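You operate a simulated robot arm through the tools that you are given. There is no shell and no other tool. Be economical: measure what you need, move in short steps, check, and stop when the job is done.

The job below is to be done with a simulated two-armed robot. You get a single attempt, and the scene is never put back.

## Task
Turn the turns dial to 3.

It is judged by the outcome, as a careful person would: the job done as asked, and still so three seconds after it is handed in. It fails if anything else is knocked over, pushed out of place, dropped, spilled or broken.

## Robot
Two 7-joint arms with two-finger parallel grippers on one trunk, on a base that drives. Base frame: it is fixed to the floor where the robot stands at the start and does not move with it; the origin is under the middle of the robot, x ahead of it, y to its left, z up. Readings come in mm, rad, newtons and seconds.
The left shoulder is at the start at [70, 163, 1170], the right one opposite. With the tool pointing down near the work surface each hand reaches from about 400 to 880 mm from the robot's upright axis, wherever it stands, measured 20 degrees to its own side. Places, roughly: turns dial [600, 0, 900]. Payload 3.43 kg a hand.
The tool frame of a hand sits at the grasp point between the pads (the TCP): z along the fingers, y along the line on which they close. The tips reach 34 mm beyond it. The gripper opens to 128 mm. The fingers are 24 mm wide and 12 mm thick; the gripper's body (48 by 130 mm) begins 96 mm behind the TCP.
Orientation is that of the tool frame in the base frame, as a unit quaternion [w, x, y, z]. With the fingers straight down and closing along the base's y, the tool's x points along the base's -x, its y along +y and its z along -z.

## Interface
- The arms move only by the tool apply_moves. It takes "left_increments", "right_increments" or both (then of equal length, played together; a hand with none holds still); each is a list that holds one entry, the list of rows, each a list of 6 numbers: the shift along the base's x, y, z in mm, then the turn, a rotation vector about the base's x, y, z in rad. In form: [[[dx, dy, dz, rx, ry, rz], ...]]. A call has 1 to 10 rows; each row is the pose to reach, as a shift and turn from the pose commanded when the call began. "left_hand" and "right_hand" are, for a hand that has rows, the gripper command, from -1 (fully open) to 1 (shut), values between in proportion, set as the call begins (left out, the last holds). Rows are played at 5 a second. More than 50 mm and 0.15 rad between two rows, or a gripper value outside its range, and nothing of the call is played. Where a pose cannot be reached the arm comes as near as it can. A force on the tool above 40 N (or 10 N above the force at the start of the call, whichever is more), or a blocked arm, ends the call early, and 0.2 s more pass. The fingers move at their own pace (about 153 mm/s each) and stop on an object; they squeeze with about 43 N. The grip force told is the motor's: it shows also when the fingers shut on nothing. Time passes only in rows, and 0.2 s behind the last, so rows that repeat a pose let the fingers close. The reply holds the time, the measured pose of the TCP, the force on the tool along the base axes, the opening and the grip force, in the units named above and with some noise, and new pictures: "pictures" is both (left out), scene, wrist or none (wrist: the cameras of the hands that moved).
- Cameras (640 x 400 px; columns grow to the right, rows downward): "scene" is now at [140.2, -5.3, 1409.2]; the picture's right is [-0.07, -1.00, 0.00], its down [-0.47, 0.03, -0.88] and it looks along [0.88, -0.06, -0.47] (base axes); focal length 252 px, centre (320, 200). "left" rides on the left gripper at [-36, 0, -98] in its tool frame; the picture's right is [0.00, -1.00, 0.00], its down [0.97, 0.00, -0.24] and it looks along [0.24, 0.00, 0.97] (tool axes); focal length 218 px, centre (320, 200). "right" rides on the right gripper at [-36, 0, -98] in its tool frame; the picture's right is [0.00, -1.00, 0.00], its down [0.97, 0.00, -0.24] and it looks along [0.24, 0.00, 0.97] (tool axes); focal length 218 px, centre (320, 200). There is no depth. A picture from a camera that has moved, and an enlarged one, comes with that camera's place and axes in the base frame and with its lens.
- raise_lower(by): slides the trunk up (or, below 0, down) by that many mm; the arms and the scene camera ride with it, the base frame stays. It gives what a move gives, with no picture.
- roll_base(legs): drives the robot by 1 to 6 legs, each [ahead, left, turn to the left] in mm, mm and rad, along the robot's own axes; the way and the turn of a leg run together, so that a leg with both is an arc; at most 1500 mm and 3.142 rad a leg. The arms and the cameras ride along, it lands a little off, and it stops where it bumps. It gives what a move gives, and a new picture of the scene camera.
- pan_tilt(pan, tilt): turns the head with the scene camera to pan (to the left, within 1.501 rad either way) and tilt (down, from -0.506 to 1.204), counted from straight ahead of the robot. It gives what a move gives, and a new picture of the scene camera.
- inspect(camera, box): a new picture of the part [left, top, right, bottom] of that camera's present view, enlarged. The clock stands still meanwhile.
- finish_job(): hands the job in; it is judged then, once.

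Work in short steps. Places have to be worked out from the pictures, the camera data and where the tool is seen: move nearer, look again, correct. Check each grasp and each placing, and mend what went wrong. You have 120 turns and 170 pictures in all, those below and enlarged ones among them. Open the grippers and draw the arms clear of the work before you hand the job in, unless the task says otherwise; then end with one line.

The tools are called after "Request:" as a command line: name --argument value ..., lists and objects as JSON in quotes. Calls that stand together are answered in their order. apply_moves: Moves the arms, as the interface text tells. Its arguments: {"type":"object","properties":{"left_increments":{"type":"array"},"left_hand":{"type":"number"},"right_increments":{"type":"array"},"right_hand":{"type":"number"},"pictures":{"type":"string","enum":["both","scene","wrist","none"]}},"required":[]} The other tools are called the same way: raise_lower (by) slides the trunk up or down; roll_base (legs) drives the base; pan_tilt (pan, tilt) turns the head that bears the scene camera; inspect (camera, box) takes an enlarged picture of a part of a camera's view; finish_job () hands the job in.

At the start:

```text
time_s: 0.0
left_tool_pos: [469.4, 227.5, 1235.8]
left_tcp_rot: [0.0, -0.001, 1.0, 0.0]
left_wrist_force: [-0.8, 0.4, 0.7]
left_grip_width: 127.9
left_gripper_force: 0.1
right_tool_pos: [417.6, -140.7, 1258.7]
right_tcp_rot: [0.001, 0.0, 1.0, 0.0]
right_wrist_force: [0.0, -0.2, 0.2]
right_grip_width: 128.2
right_gripper_force: 0.0
trunk travel left (down, up): [-650.0, 290.0]
robot x, y, heading: [-0.8, 2.3, 0.004]
head pan, tilt: [-0.07, 0.485]
```

scene: 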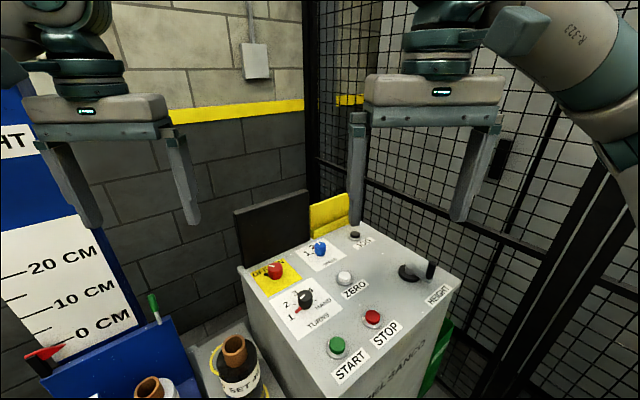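
right: 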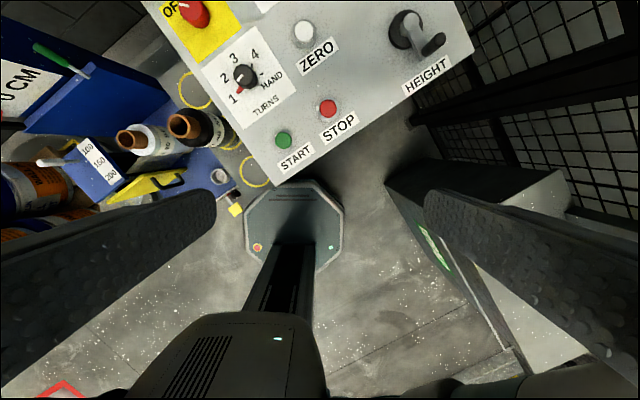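
left: 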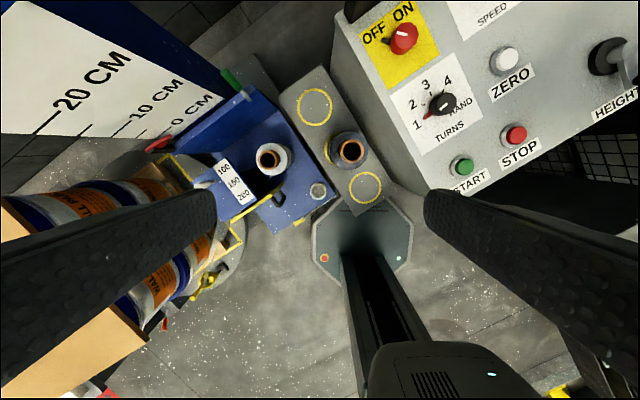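

The turns dial is visible with a black knob and a red pointer now near 1. I'll enlarge it in the right and scene cameras for exact geometry.

Request:
inspect --camera "right" --box '[190, 20, 310, 130]'

Request:
inspect --camera "left" --box '[380, 50, 500, 150]'

Request:
inspect --camera "scene" --box '[240, 220, 400, 340]'

```text
3.64 times, centred on (250, 75) of right
camera zoom: at [454.8, -139.9, 1357.0], right [0.0, -1.0, 0.0], down [-0.97, 0.0, 0.24], along [-0.24, 0.0, -0.97], focal length 794 px, centre (574, 654)
```

zoom: 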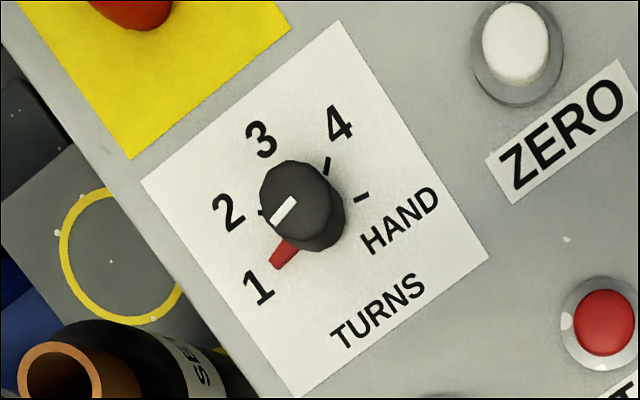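

```text
4.00 times, centred on (440, 100) of left
camera zoom: at [505.2, 226.7, 1334.5], right [0.0, -1.0, 0.0], down [-0.97, 0.0, 0.24], along [-0.24, 0.0, -0.97], focal length 873 px, centre (-160, 600)
```

zoom: 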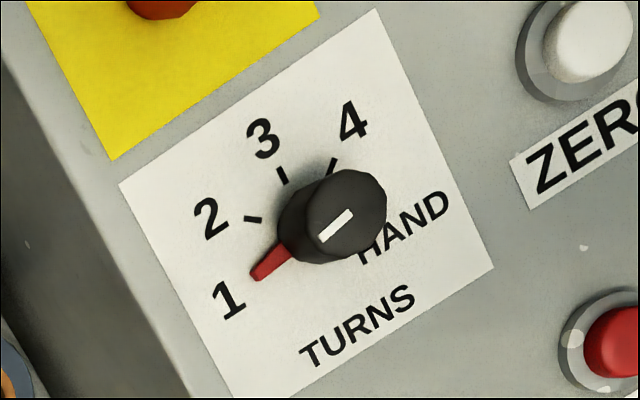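

```text
3.33 times, centred on (320, 280) of scene
camera zoom: at [140.2, -5.3, 1409.2], right [-0.07, -1.0, 0.0], down [-0.47, 0.03, -0.88], along [0.88, -0.06, -0.47], focal length 841 px, centre (320, -67)
```

zoom: 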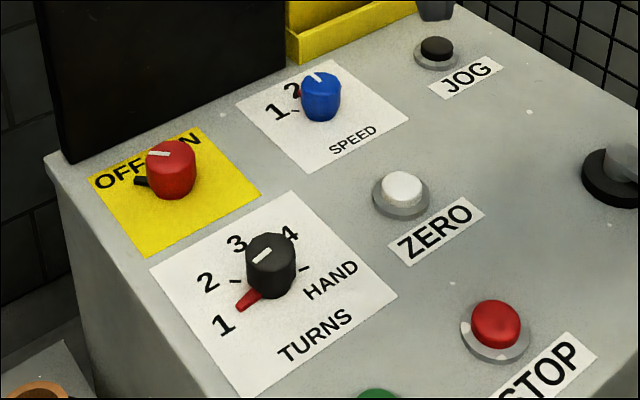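

The panel is level at about z = 882, with the dial at about (580, 0) and its knob top near z = 913. The pointer sits at about 134° (1), mark 3 is at about 34°, and the marks are 50° apart, so the knob needs about -100° (clockwise). I'll bring the right hand above it, partly open and yawed so the fingers clear the pointer.

Request:
apply_moves --right_increments '[[[27, 23.5, -26, 0, 0, -0.06], [55, 47, -53, 0, 0, -0.12], [82, 70, -79, 0, 0, -0.18], [109, 94, -106, 0, 0, -0.24], [137, 117, -132, 0, 0, -0.3], [163, 141, -159, 0, 0, -0.35], [163, 141, -200, 0, 0, -0.35], [163, 141, -240, 0, 0, -0.35], [163, 141, -240, 0, 0, -0.35]]]' --right_hand -0.1

```text
time_s: 2.0
left_tool_pos: [469.0, 226.8, 1235.8]
left_tcp_rot: [0.001, -0.001, 1.0, 0.0]
left_wrist_force: [-0.8, 0.2, 0.3]
left_grip_width: 128.1
left_gripper_force: 0.0
right_tool_pos: [581.0, -0.3, 1018.3]
right_tcp_rot: [0.0, 0.174, 0.985, 0.0]
right_wrist_force: [0.1, -0.5, -0.7]
right_grip_width: 70.5
right_gripper_force: 0.0
trunk travel left (down, up): [-650.0, 290.0]
robot x, y, heading: [0.8, 0.3, -0.0]
head pan, tilt: [-0.07, 0.485]
camera scene: at [139.9, -4.7, 1409.2], right [-0.07, -1.0, 0.0], down [-0.47, 0.03, -0.88], along [0.88, -0.06, -0.47], focal length 252 px, centre (320, 200)
camera right: at [615.7, -11.8, 1116.3], right [-0.34, -0.94, 0.0], down [-0.91, 0.33, 0.24], along [-0.23, 0.08, -0.97], focal length 218 px, centre (320, 200)
```

scene: 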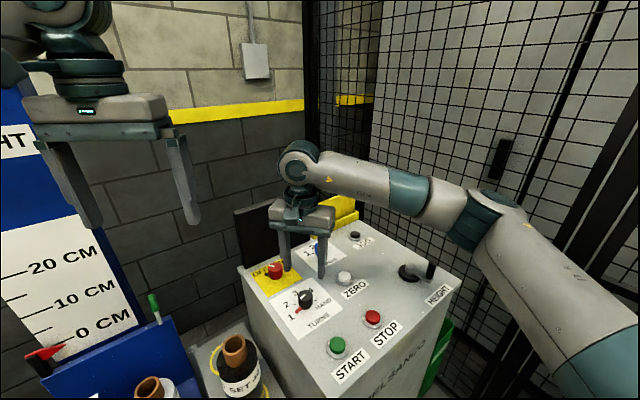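
right: 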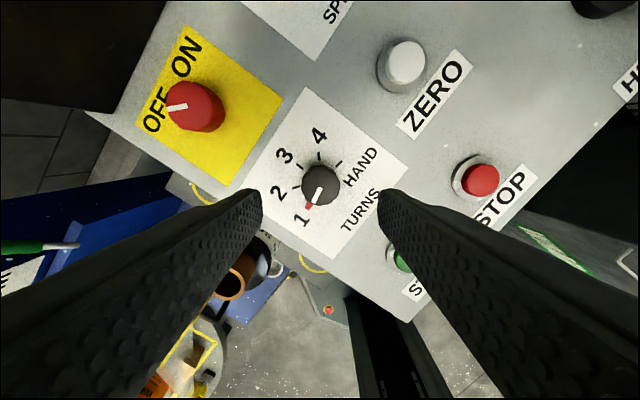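

The wrist view puts the knob at about (580.5, 1), centred between the fingers. I'll descend until the tips are about 8 mm above the panel.

Request:
apply_moves --right_increments '[[[0, 1, -30, 0, 0, 0], [0, 1, -60, 0, 0, 0], [0, 1, -80, 0, 0, 0], [0, 1, -94, 0, 0, 0], [0, 1, -94, 0, 0, 0]]]'

Request:
inspect --camera "scene" --box '[240, 220, 400, 340]'

```text
time_s: 3.2
left_tool_pos: [470.2, 227.3, 1236.7]
left_tcp_rot: [0.0, 0.0, 1.0, 0.0]
left_wrist_force: [0.2, -0.3, 0.7]
left_grip_width: 128.2
left_gripper_force: 0.0
right_tool_pos: [581.5, 0.5, 925.0]
right_tcp_rot: [0.0, 0.173, 0.985, 0.0]
right_wrist_force: [-0.5, 0.0, -0.7]
right_grip_width: 70.4
right_gripper_force: 0.1
trunk travel left (down, up): [-650.0, 290.0]
robot x, y, heading: [2.1, 0.3, -0.001]
head pan, tilt: [-0.07, 0.485]
camera scene: at [140.0, -5.2, 1409.2], right [-0.07, -1.0, 0.0], down [-0.47, 0.03, -0.88], along [0.88, -0.06, -0.47], focal length 252 px, centre (320, 200)
camera right: at [616.0, -11.1, 1023.6], right [-0.34, -0.94, 0.0], down [-0.91, 0.33, 0.24], along [-0.23, 0.08, -0.97], focal length 218 px, centre (320, 200)
```

scene: 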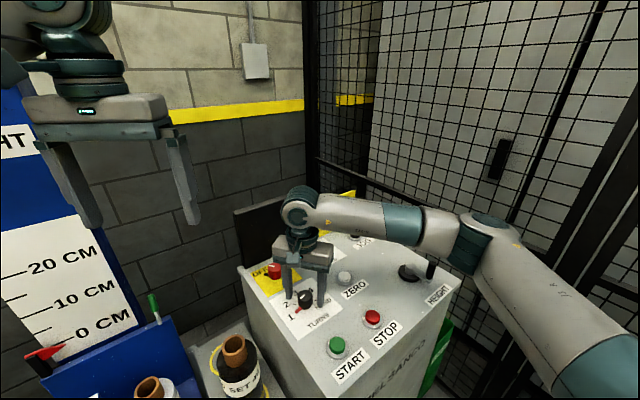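
right: 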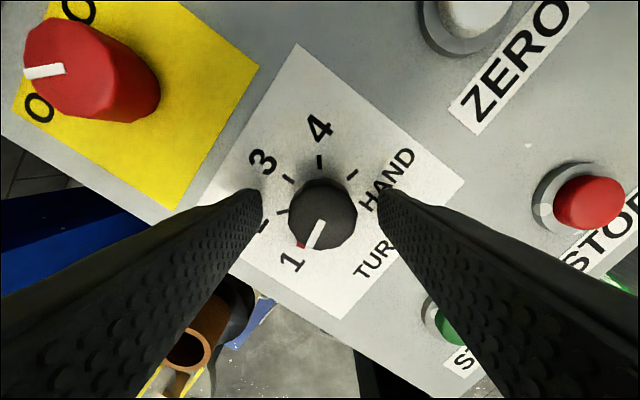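

```text
3.33 times, centred on (320, 280) of scene
camera zoom: at [140.0, -5.2, 1409.2], right [-0.07, -1.0, 0.0], down [-0.47, 0.03, -0.88], along [0.88, -0.06, -0.47], focal length 841 px, centre (320, -67)
```

zoom: 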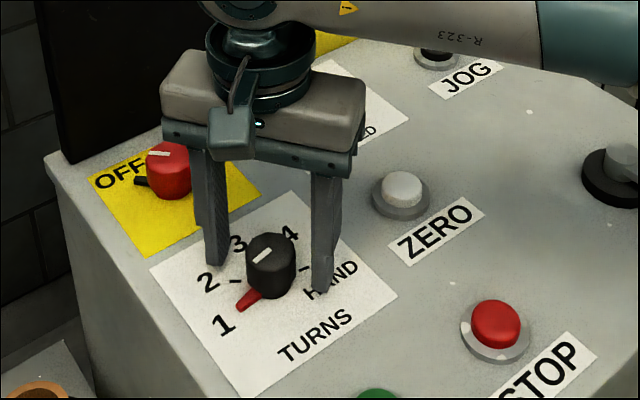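

The fingers straddle the knob, centred and clear of the pointer. I'll close on it.

Request:
apply_moves --right_increments '[[[0, 0, 0, 0, 0, 0], [0, 0, 0, 0, 0, 0], [0, 0, 0, 0, 0, 0]]]' --right_hand 1 --pictures "wrist"

```text
time_s: 4.0
left_tool_pos: [468.4, 225.6, 1236.6]
left_tcp_rot: [0.001, 0.0, 1.0, 0.0]
left_wrist_force: [0.0, 0.0, 0.0]
left_grip_width: 128.2
left_gripper_force: 0.0
right_tool_pos: [581.9, -0.5, 924.4]
right_tcp_rot: [0.0, 0.175, 0.985, 0.0]
right_wrist_force: [-4.4, -6.9, -1.8]
right_grip_width: 37.3
right_gripper_force: 44.7
trunk travel left (down, up): [-650.0, 290.0]
robot x, y, heading: [1.3, -2.7, 0.001]
head pan, tilt: [-0.07, 0.485]
camera right: at [615.8, -12.4, 1023.5], right [-0.34, -0.94, 0.0], down [-0.91, 0.33, 0.24], along [-0.23, 0.08, -0.97], focal length 218 px, centre (320, 200)
```

right: 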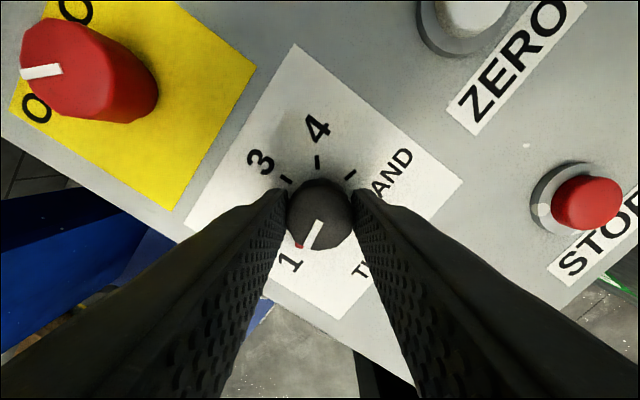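

The knob is held (37 mm wide) with only a small side load. I'll turn clockwise about 50° first and check.

Request:
apply_moves --right_increments '[[[-0.5, -0.7, 0, 0, 0, -0.12], [-0.5, -0.7, 0, 0, 0, -0.24], [-0.5, -0.7, 0, 0, 0, -0.36], [-0.5, -0.7, 0, 0, 0, -0.48], [-0.5, -0.7, 0, 0, 0, -0.6], [-0.5, -0.7, 0, 0, 0, -0.72], [-0.5, -0.7, 0, 0, 0, -0.82], [-0.5, -0.7, 0, 0, 0, -0.87], [-0.5, -0.7, 0, 0, 0, -0.87]]]'

```text
time_s: 6.0
left_tool_pos: [468.8, 224.6, 1236.1]
left_tcp_rot: [0.001, 0.0, 1.0, 0.002]
left_wrist_force: [0.4, 0.1, -0.2]
left_grip_width: 128.0
left_gripper_force: 0.1
right_tool_pos: [580.6, -2.0, 924.7]
right_tcp_rot: [0.0, 0.573, 0.82, 0.001]
right_wrist_force: [-2.1, -16.2, 6.1]
right_grip_width: 37.5
right_gripper_force: 45.1
trunk travel left (down, up): [-650.0, 290.0]
robot x, y, heading: [-1.7, -0.2, 0.003]
head pan, tilt: [-0.07, 0.485]
camera scene: at [139.3, -7.6, 1409.3], right [-0.07, -1.0, 0.0], down [-0.47, 0.03, -0.88], along [0.88, -0.06, -0.47], focal length 252 px, centre (320, 200)
camera right: at [593.3, -34.7, 1023.5], right [-0.94, -0.34, 0.0], down [-0.33, 0.91, 0.24], along [-0.08, 0.23, -0.97], focal length 218 px, centre (320, 200)
```

scene: 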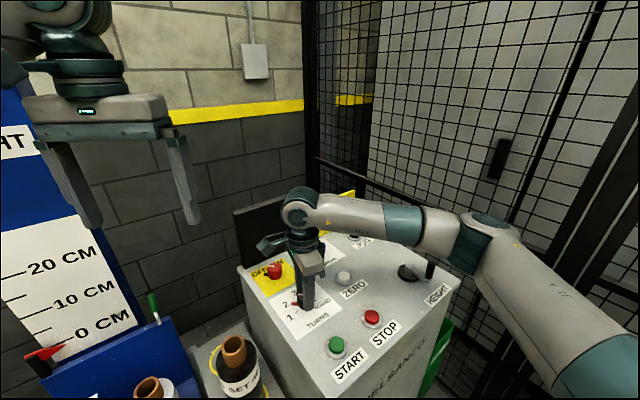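
right: 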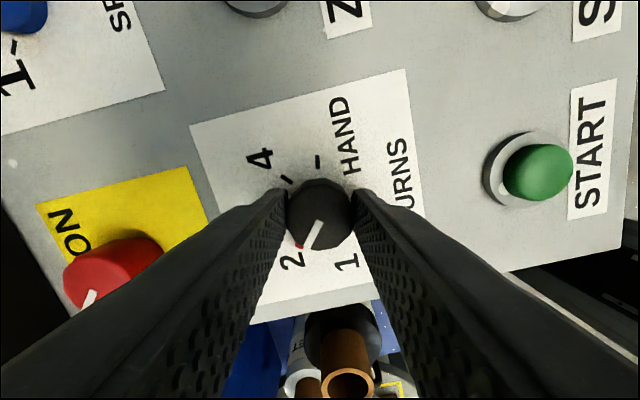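

The pointer moved with the knob and is now at 2. A -16 N load has built up along y, so I'll shift +1 mm in y while turning the remaining 50°.

Request:
apply_moves --right_increments '[[[0.5, 1, 0, 0, 0, -0.12], [0.5, 1, 0, 0, 0, -0.24], [0.5, 1, 0, 0, 0, -0.36], [0.5, 1, 0, 0, 0, -0.48], [0.5, 1, 0, 0, 0, -0.6], [0.5, 1, 0, 0, 0, -0.72], [0.5, 1, 0, 0, 0, -0.82], [0.5, 1, 0, 0, 0, -0.87], [0.5, 1, 0, 0, 0, -0.87]]]'

Request:
inspect --camera "right" --box '[220, 110, 420, 300]'

```text
time_s: 8.0
left_tool_pos: [468.7, 224.9, 1237.8]
left_tcp_rot: [0.001, -0.001, 1.0, 0.002]
left_wrist_force: [-0.2, 0.1, -0.3]
left_grip_width: 128.1
left_gripper_force: 0.0
right_tool_pos: [580.1, 0.8, 923.1]
right_tcp_rot: [0.001, 0.865, 0.502, 0.0]
right_wrist_force: [-11.8, -17.3, -0.9]
right_grip_width: 37.3
right_gripper_force: 45.7
trunk travel left (down, up): [-650.0, 290.0]
robot x, y, heading: [2.6, -1.1, -0.004]
head pan, tilt: [-0.07, 0.485]
camera scene: at [138.7, -7.5, 1409.3], right [-0.07, -1.0, 0.0], down [-0.47, 0.03, -0.88], along [0.88, -0.06, -0.47], focal length 252 px, centre (320, 200)
camera right: at [562.8, -30.4, 1023.5], right [-0.87, 0.5, 0.0], down [0.48, 0.84, 0.24], along [0.12, 0.21, -0.97], focal length 218 px, centre (320, 200)
```

scene: 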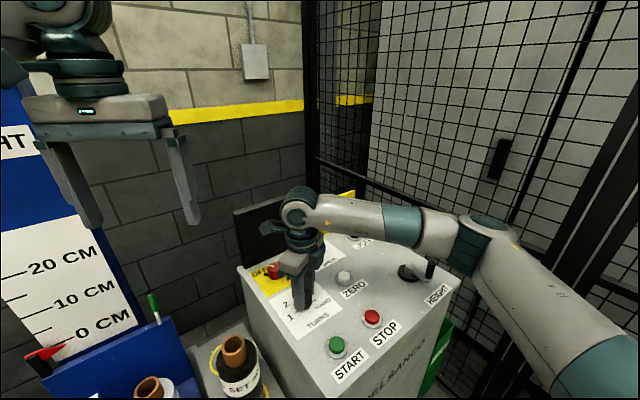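
right: 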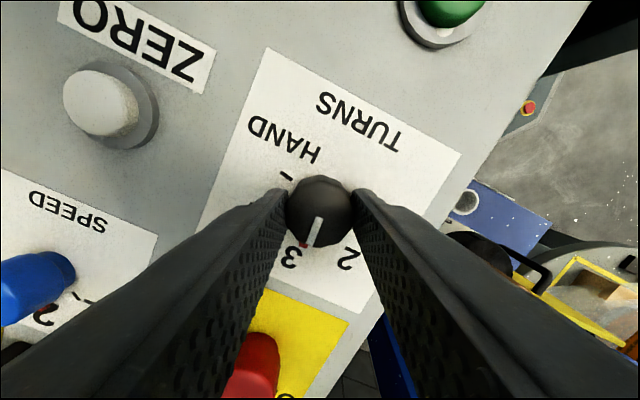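

```text
2.11 times, centred on (320, 205) of right
camera zoom: at [562.8, -30.4, 1023.5], right [-0.87, 0.5, 0.0], down [0.48, 0.84, 0.24], along [0.12, 0.21, -0.97], focal length 460 px, centre (320, 190)
```

zoom: 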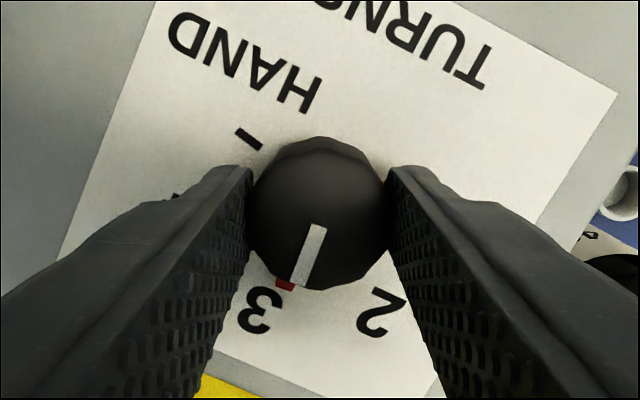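

The pointer appears at 3. I'll release, rise straight up and inspect.

Request:
apply_moves --right_increments '[[[0, 0, 0, 0, 0, 0], [0, 0, 0, 0, 0, 0], [0, 0, 30, 0, 0, 0], [0, 0, 70, 0, 0, 0], [0, 0, 110, 0, 0, 0], [0, 0, 150, 0, 0, 0], [0, 0, 150, 0, 0, 0]]]' --right_hand -0.1 --pictures "none"

Request:
inspect --camera "right" --box '[250, 110, 390, 250]'

Request:
inspect --camera "left" --box '[380, 50, 500, 150]'

```text
time_s: 9.6
left_tool_pos: [470.6, 227.2, 1236.2]
left_tcp_rot: [0.0, 0.0, 1.0, 0.0]
left_wrist_force: [-0.2, 0.1, 0.0]
left_grip_width: 128.0
left_gripper_force: 0.0
right_tool_pos: [581.6, 1.4, 1073.1]
right_tcp_rot: [0.001, 0.865, 0.502, 0.0]
right_wrist_force: [0.5, -0.3, -0.3]
right_grip_width: 70.3
right_gripper_force: 0.1
trunk travel left (down, up): [-650.0, 290.0]
robot x, y, heading: [-3.0, 2.9, -0.002]
head pan, tilt: [-0.07, 0.485]
```

```text
2.86 times, centred on (320, 180) of right
camera zoom: at [564.1, -29.8, 1171.6], right [-0.87, 0.5, 0.0], down [0.48, 0.84, 0.24], along [0.12, 0.21, -0.97], focal length 624 px, centre (320, 257)
```

zoom: 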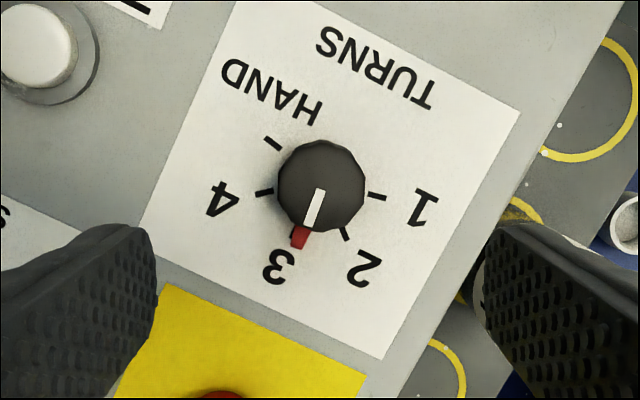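

```text
4.00 times, centred on (440, 100) of left
camera zoom: at [505.7, 226.3, 1334.3], right [0.0, -1.0, 0.0], down [-0.97, 0.0, 0.24], along [-0.24, 0.0, -0.97], focal length 873 px, centre (-160, 600)
```

zoom: 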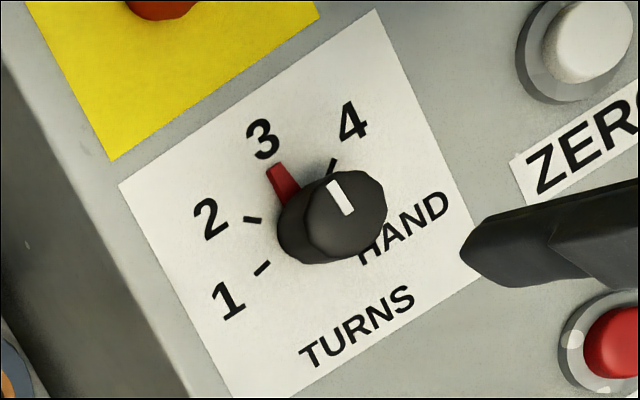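

The pointer is about 7° short of 3 (41° against 34°) because of a little slip in the grip. I'll descend again, regrip and turn about 7° more.

Request:
apply_moves --right_increments '[[[0, 0, -40, 0, 0, 0], [0, 0, -80, 0, 0, 0], [0, 0, -120, 0, 0, 0], [0, 0, -149, 0, 0, 0], [0, 0, -149, 0, 0, 0]]]' --right_hand -0.1 --pictures "none"

Request:
apply_moves --right_increments '[[[0, 0, 0, 0, 0, 0], [0, 0, 0, 0, 0, 0], [0, 0, 0, 0, 0, 0]]]' --right_hand 1 --pictures "none"

Request:
inspect --camera "left" --box '[380, 50, 500, 150]'

Request:
apply_moves --right_increments '[[[0, 0, 0, 0, 0, -0.06], [0, 0, 0, 0, 0, -0.12], [0, 0, 0, 0, 0, -0.13], [0, 0, 0, 0, 0, -0.13]]]' --pictures "none"

Request:
inspect --camera "left" --box '[380, 50, 500, 150]'

Request:
inspect --camera "right" --box '[220, 110, 420, 300]'

```text
time_s: 10.8
left_tool_pos: [469.2, 226.8, 1237.4]
left_tcp_rot: [0.0, -0.001, 1.0, 0.0]
left_wrist_force: [0.2, 0.3, 0.5]
left_grip_width: 127.8
left_gripper_force: 0.1
right_tool_pos: [580.0, 1.4, 924.4]
right_tcp_rot: [0.001, 0.865, 0.502, 0.001]
right_wrist_force: [0.4, -0.5, 0.1]
right_grip_width: 70.5
right_gripper_force: 0.0
trunk travel left (down, up): [-650.0, 290.0]
robot x, y, heading: [1.3, -0.2, -0.0]
head pan, tilt: [-0.07, 0.485]
```

```text
time_s: 11.6
left_tool_pos: [468.9, 226.8, 1237.1]
left_tcp_rot: [0.0, -0.001, 1.0, 0.0]
left_wrist_force: [-1.1, -0.3, -0.5]
left_grip_width: 128.0
left_gripper_force: 0.1
right_tool_pos: [581.2, 2.6, 923.9]
right_tcp_rot: [0.0, 0.865, 0.502, -0.001]
right_wrist_force: [-4.6, 1.5, -4.9]
right_grip_width: 37.0
right_gripper_force: 44.4
trunk travel left (down, up): [-650.0, 290.0]
robot x, y, heading: [-3.8, 4.2, 0.002]
head pan, tilt: [-0.07, 0.485]
```

```text
4.00 times, centred on (440, 100) of left
camera zoom: at [504.9, 226.9, 1334.6], right [0.0, -1.0, 0.0], down [-0.97, 0.0, 0.24], along [-0.24, 0.0, -0.97], focal length 873 px, centre (-160, 600)
```

zoom: 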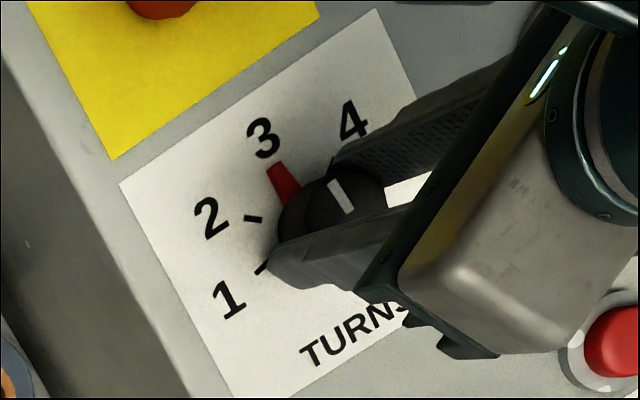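

```text
time_s: 12.6
left_tool_pos: [470.2, 226.8, 1235.9]
left_tcp_rot: [0.0, -0.001, 1.0, 0.0]
left_wrist_force: [0.0, -1.0, -0.5]
left_grip_width: 128.1
left_gripper_force: 0.1
right_tool_pos: [581.9, 1.1, 924.2]
right_tcp_rot: [-0.001, 0.896, 0.445, -0.001]
right_wrist_force: [-8.4, -1.1, -14.9]
right_grip_width: 37.3
right_gripper_force: 45.4
trunk travel left (down, up): [-650.0, 290.0]
robot x, y, heading: [2.5, 0.2, 0.002]
head pan, tilt: [-0.07, 0.485]
```

```text
4.00 times, centred on (440, 100) of left
camera zoom: at [505.3, 226.4, 1334.4], right [0.0, -1.0, 0.0], down [-0.97, 0.0, 0.24], along [-0.24, 0.0, -0.97], focal length 873 px, centre (-160, 600)
```

zoom: 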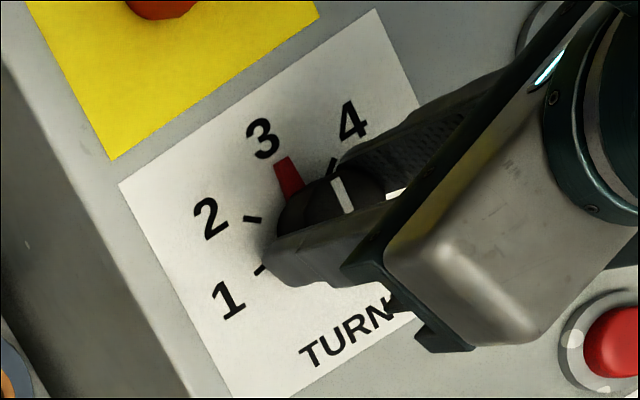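

```text
2.11 times, centred on (320, 205) of right
camera zoom: at [559.7, -27.0, 1022.8], right [-0.8, 0.6, 0.0], down [0.59, 0.77, 0.24], along [0.14, 0.19, -0.97], focal length 460 px, centre (320, 190)
```

zoom: 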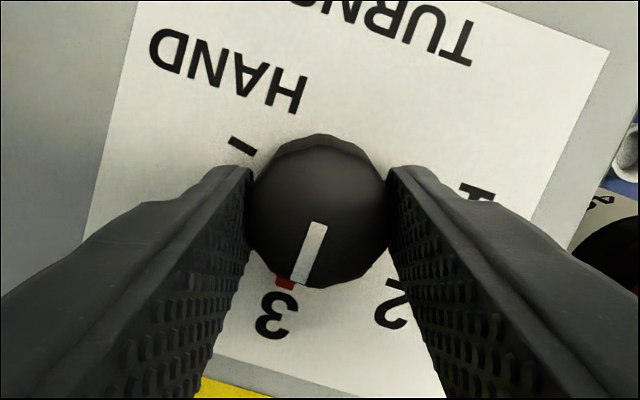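

The pointer moved to about 33° and now lines up with 3. I'll release, rise and check.

Request:
apply_moves --right_increments '[[[0, 0, 0, 0, 0, 0], [0, 0, 0, 0, 0, 0], [0, 0, 30, 0, 0, 0], [0, 0, 70, 0, 0, 0], [0, 0, 110, 0, 0, 0], [0, 0, 150, 0, 0, 0], [0, 0, 150, 0, 0, 0]]]' --right_hand -0.1 --pictures "none"

Request:
inspect --camera "right" --box '[250, 110, 390, 250]'

Request:
inspect --camera "left" --box '[380, 50, 500, 150]'

```text
time_s: 14.2
left_tool_pos: [469.8, 227.4, 1236.0]
left_tcp_rot: [0.0, -0.001, 1.0, 0.0]
left_wrist_force: [-1.0, -0.3, -0.2]
left_grip_width: 127.8
left_gripper_force: 0.1
right_tool_pos: [581.0, 1.2, 1074.5]
right_tcp_rot: [0.0, 0.896, 0.444, 0.0]
right_wrist_force: [0.5, 1.0, -0.1]
right_grip_width: 70.4
right_gripper_force: 0.0
trunk travel left (down, up): [-650.0, 290.0]
robot x, y, heading: [-1.9, 1.7, 0.003]
head pan, tilt: [-0.07, 0.485]
```

```text
2.86 times, centred on (320, 180) of right
camera zoom: at [560.3, -26.5, 1173.7], right [-0.8, 0.6, 0.0], down [0.59, 0.77, 0.24], along [0.14, 0.19, -0.97], focal length 624 px, centre (320, 257)
```

zoom: 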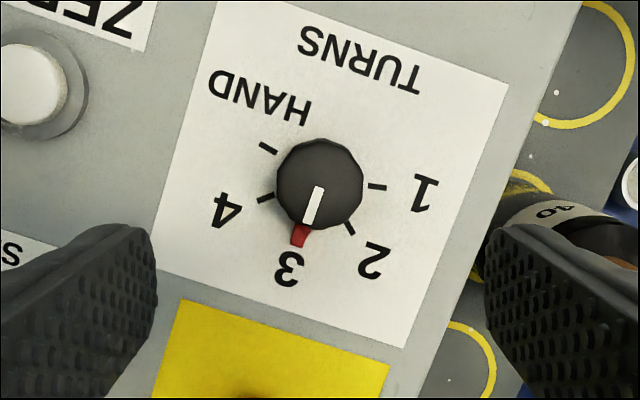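

```text
4.00 times, centred on (440, 100) of left
camera zoom: at [505.8, 226.5, 1334.3], right [0.0, -1.0, 0.0], down [-0.97, 0.0, 0.24], along [-0.24, 0.0, -0.97], focal length 873 px, centre (-160, 600)
```

zoom: 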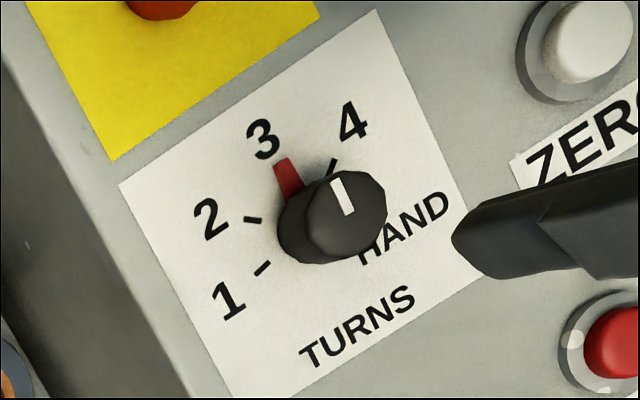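

The pointer is at about 34°, with the tick of 3 covered and nothing else disturbed. I'll draw the right arm back to its starting area and open it.

Request:
apply_moves --right_increments '[[[0, 0, 40, 0, 0, 0], [0, 0, 80, 0, 0, 0], [-27, -23, 110, 0, 0, 0.1], [-54, -47, 130, 0, 0, 0.2], [-82, -70, 150, 0, 0, 0.3], [-109, -94, 165, 0, 0, 0.4], [-137, -117, 175, 0, 0, 0.5], [-163, -141, 184, 0, 0, 0.6], [-163, -141, 184, 0, 0, 0.6]]]' --right_hand -1 --pictures "scene"

Request:
inspect --camera "scene" --box '[240, 220, 400, 340]'

```text
time_s: 16.2
left_tool_pos: [470.2, 226.6, 1235.0]
left_tcp_rot: [0.0, -0.001, 1.0, -0.001]
left_wrist_force: [-0.2, 0.0, 1.0]
left_grip_width: 127.9
left_gripper_force: 0.3
right_tool_pos: [419.0, -139.6, 1258.6]
right_tcp_rot: [0.0, 0.724, 0.69, 0.0]
right_wrist_force: [0.2, 0.4, 0.4]
right_grip_width: 128.3
right_gripper_force: 0.1
trunk travel left (down, up): [-650.0, 290.0]
robot x, y, heading: [1.4, -3.9, 0.002]
head pan, tilt: [-0.07, 0.485]
camera scene: at [141.0, -4.5, 1409.1], right [-0.07, -1.0, 0.0], down [-0.47, 0.03, -0.88], along [0.88, -0.06, -0.47], focal length 252 px, centre (320, 200)
```

scene: 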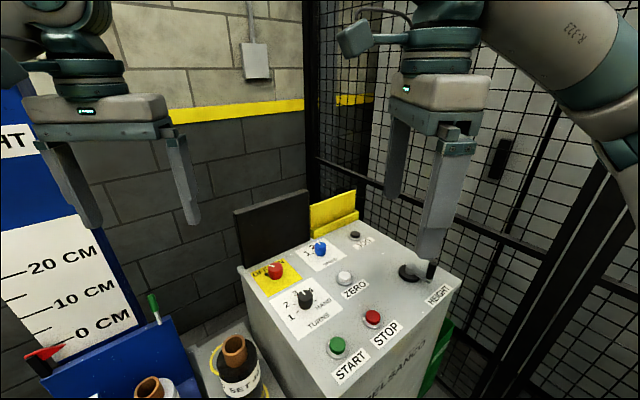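

```text
3.33 times, centred on (320, 280) of scene
camera zoom: at [141.0, -4.5, 1409.1], right [-0.07, -1.0, 0.0], down [-0.47, 0.03, -0.88], along [0.88, -0.06, -0.47], focal length 841 px, centre (320, -67)
```

zoom: 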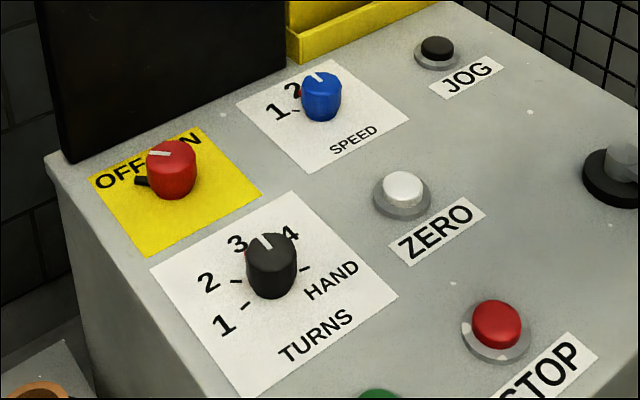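

The dial points at 3, the other controls look unchanged, and both hands are clear and open. I'll hand the job in.

Request:
finish_job

```text
The job is handed in.
```

The turns dial is set to 3, nothing else on the panel looks disturbed, and both hands are open and clear.
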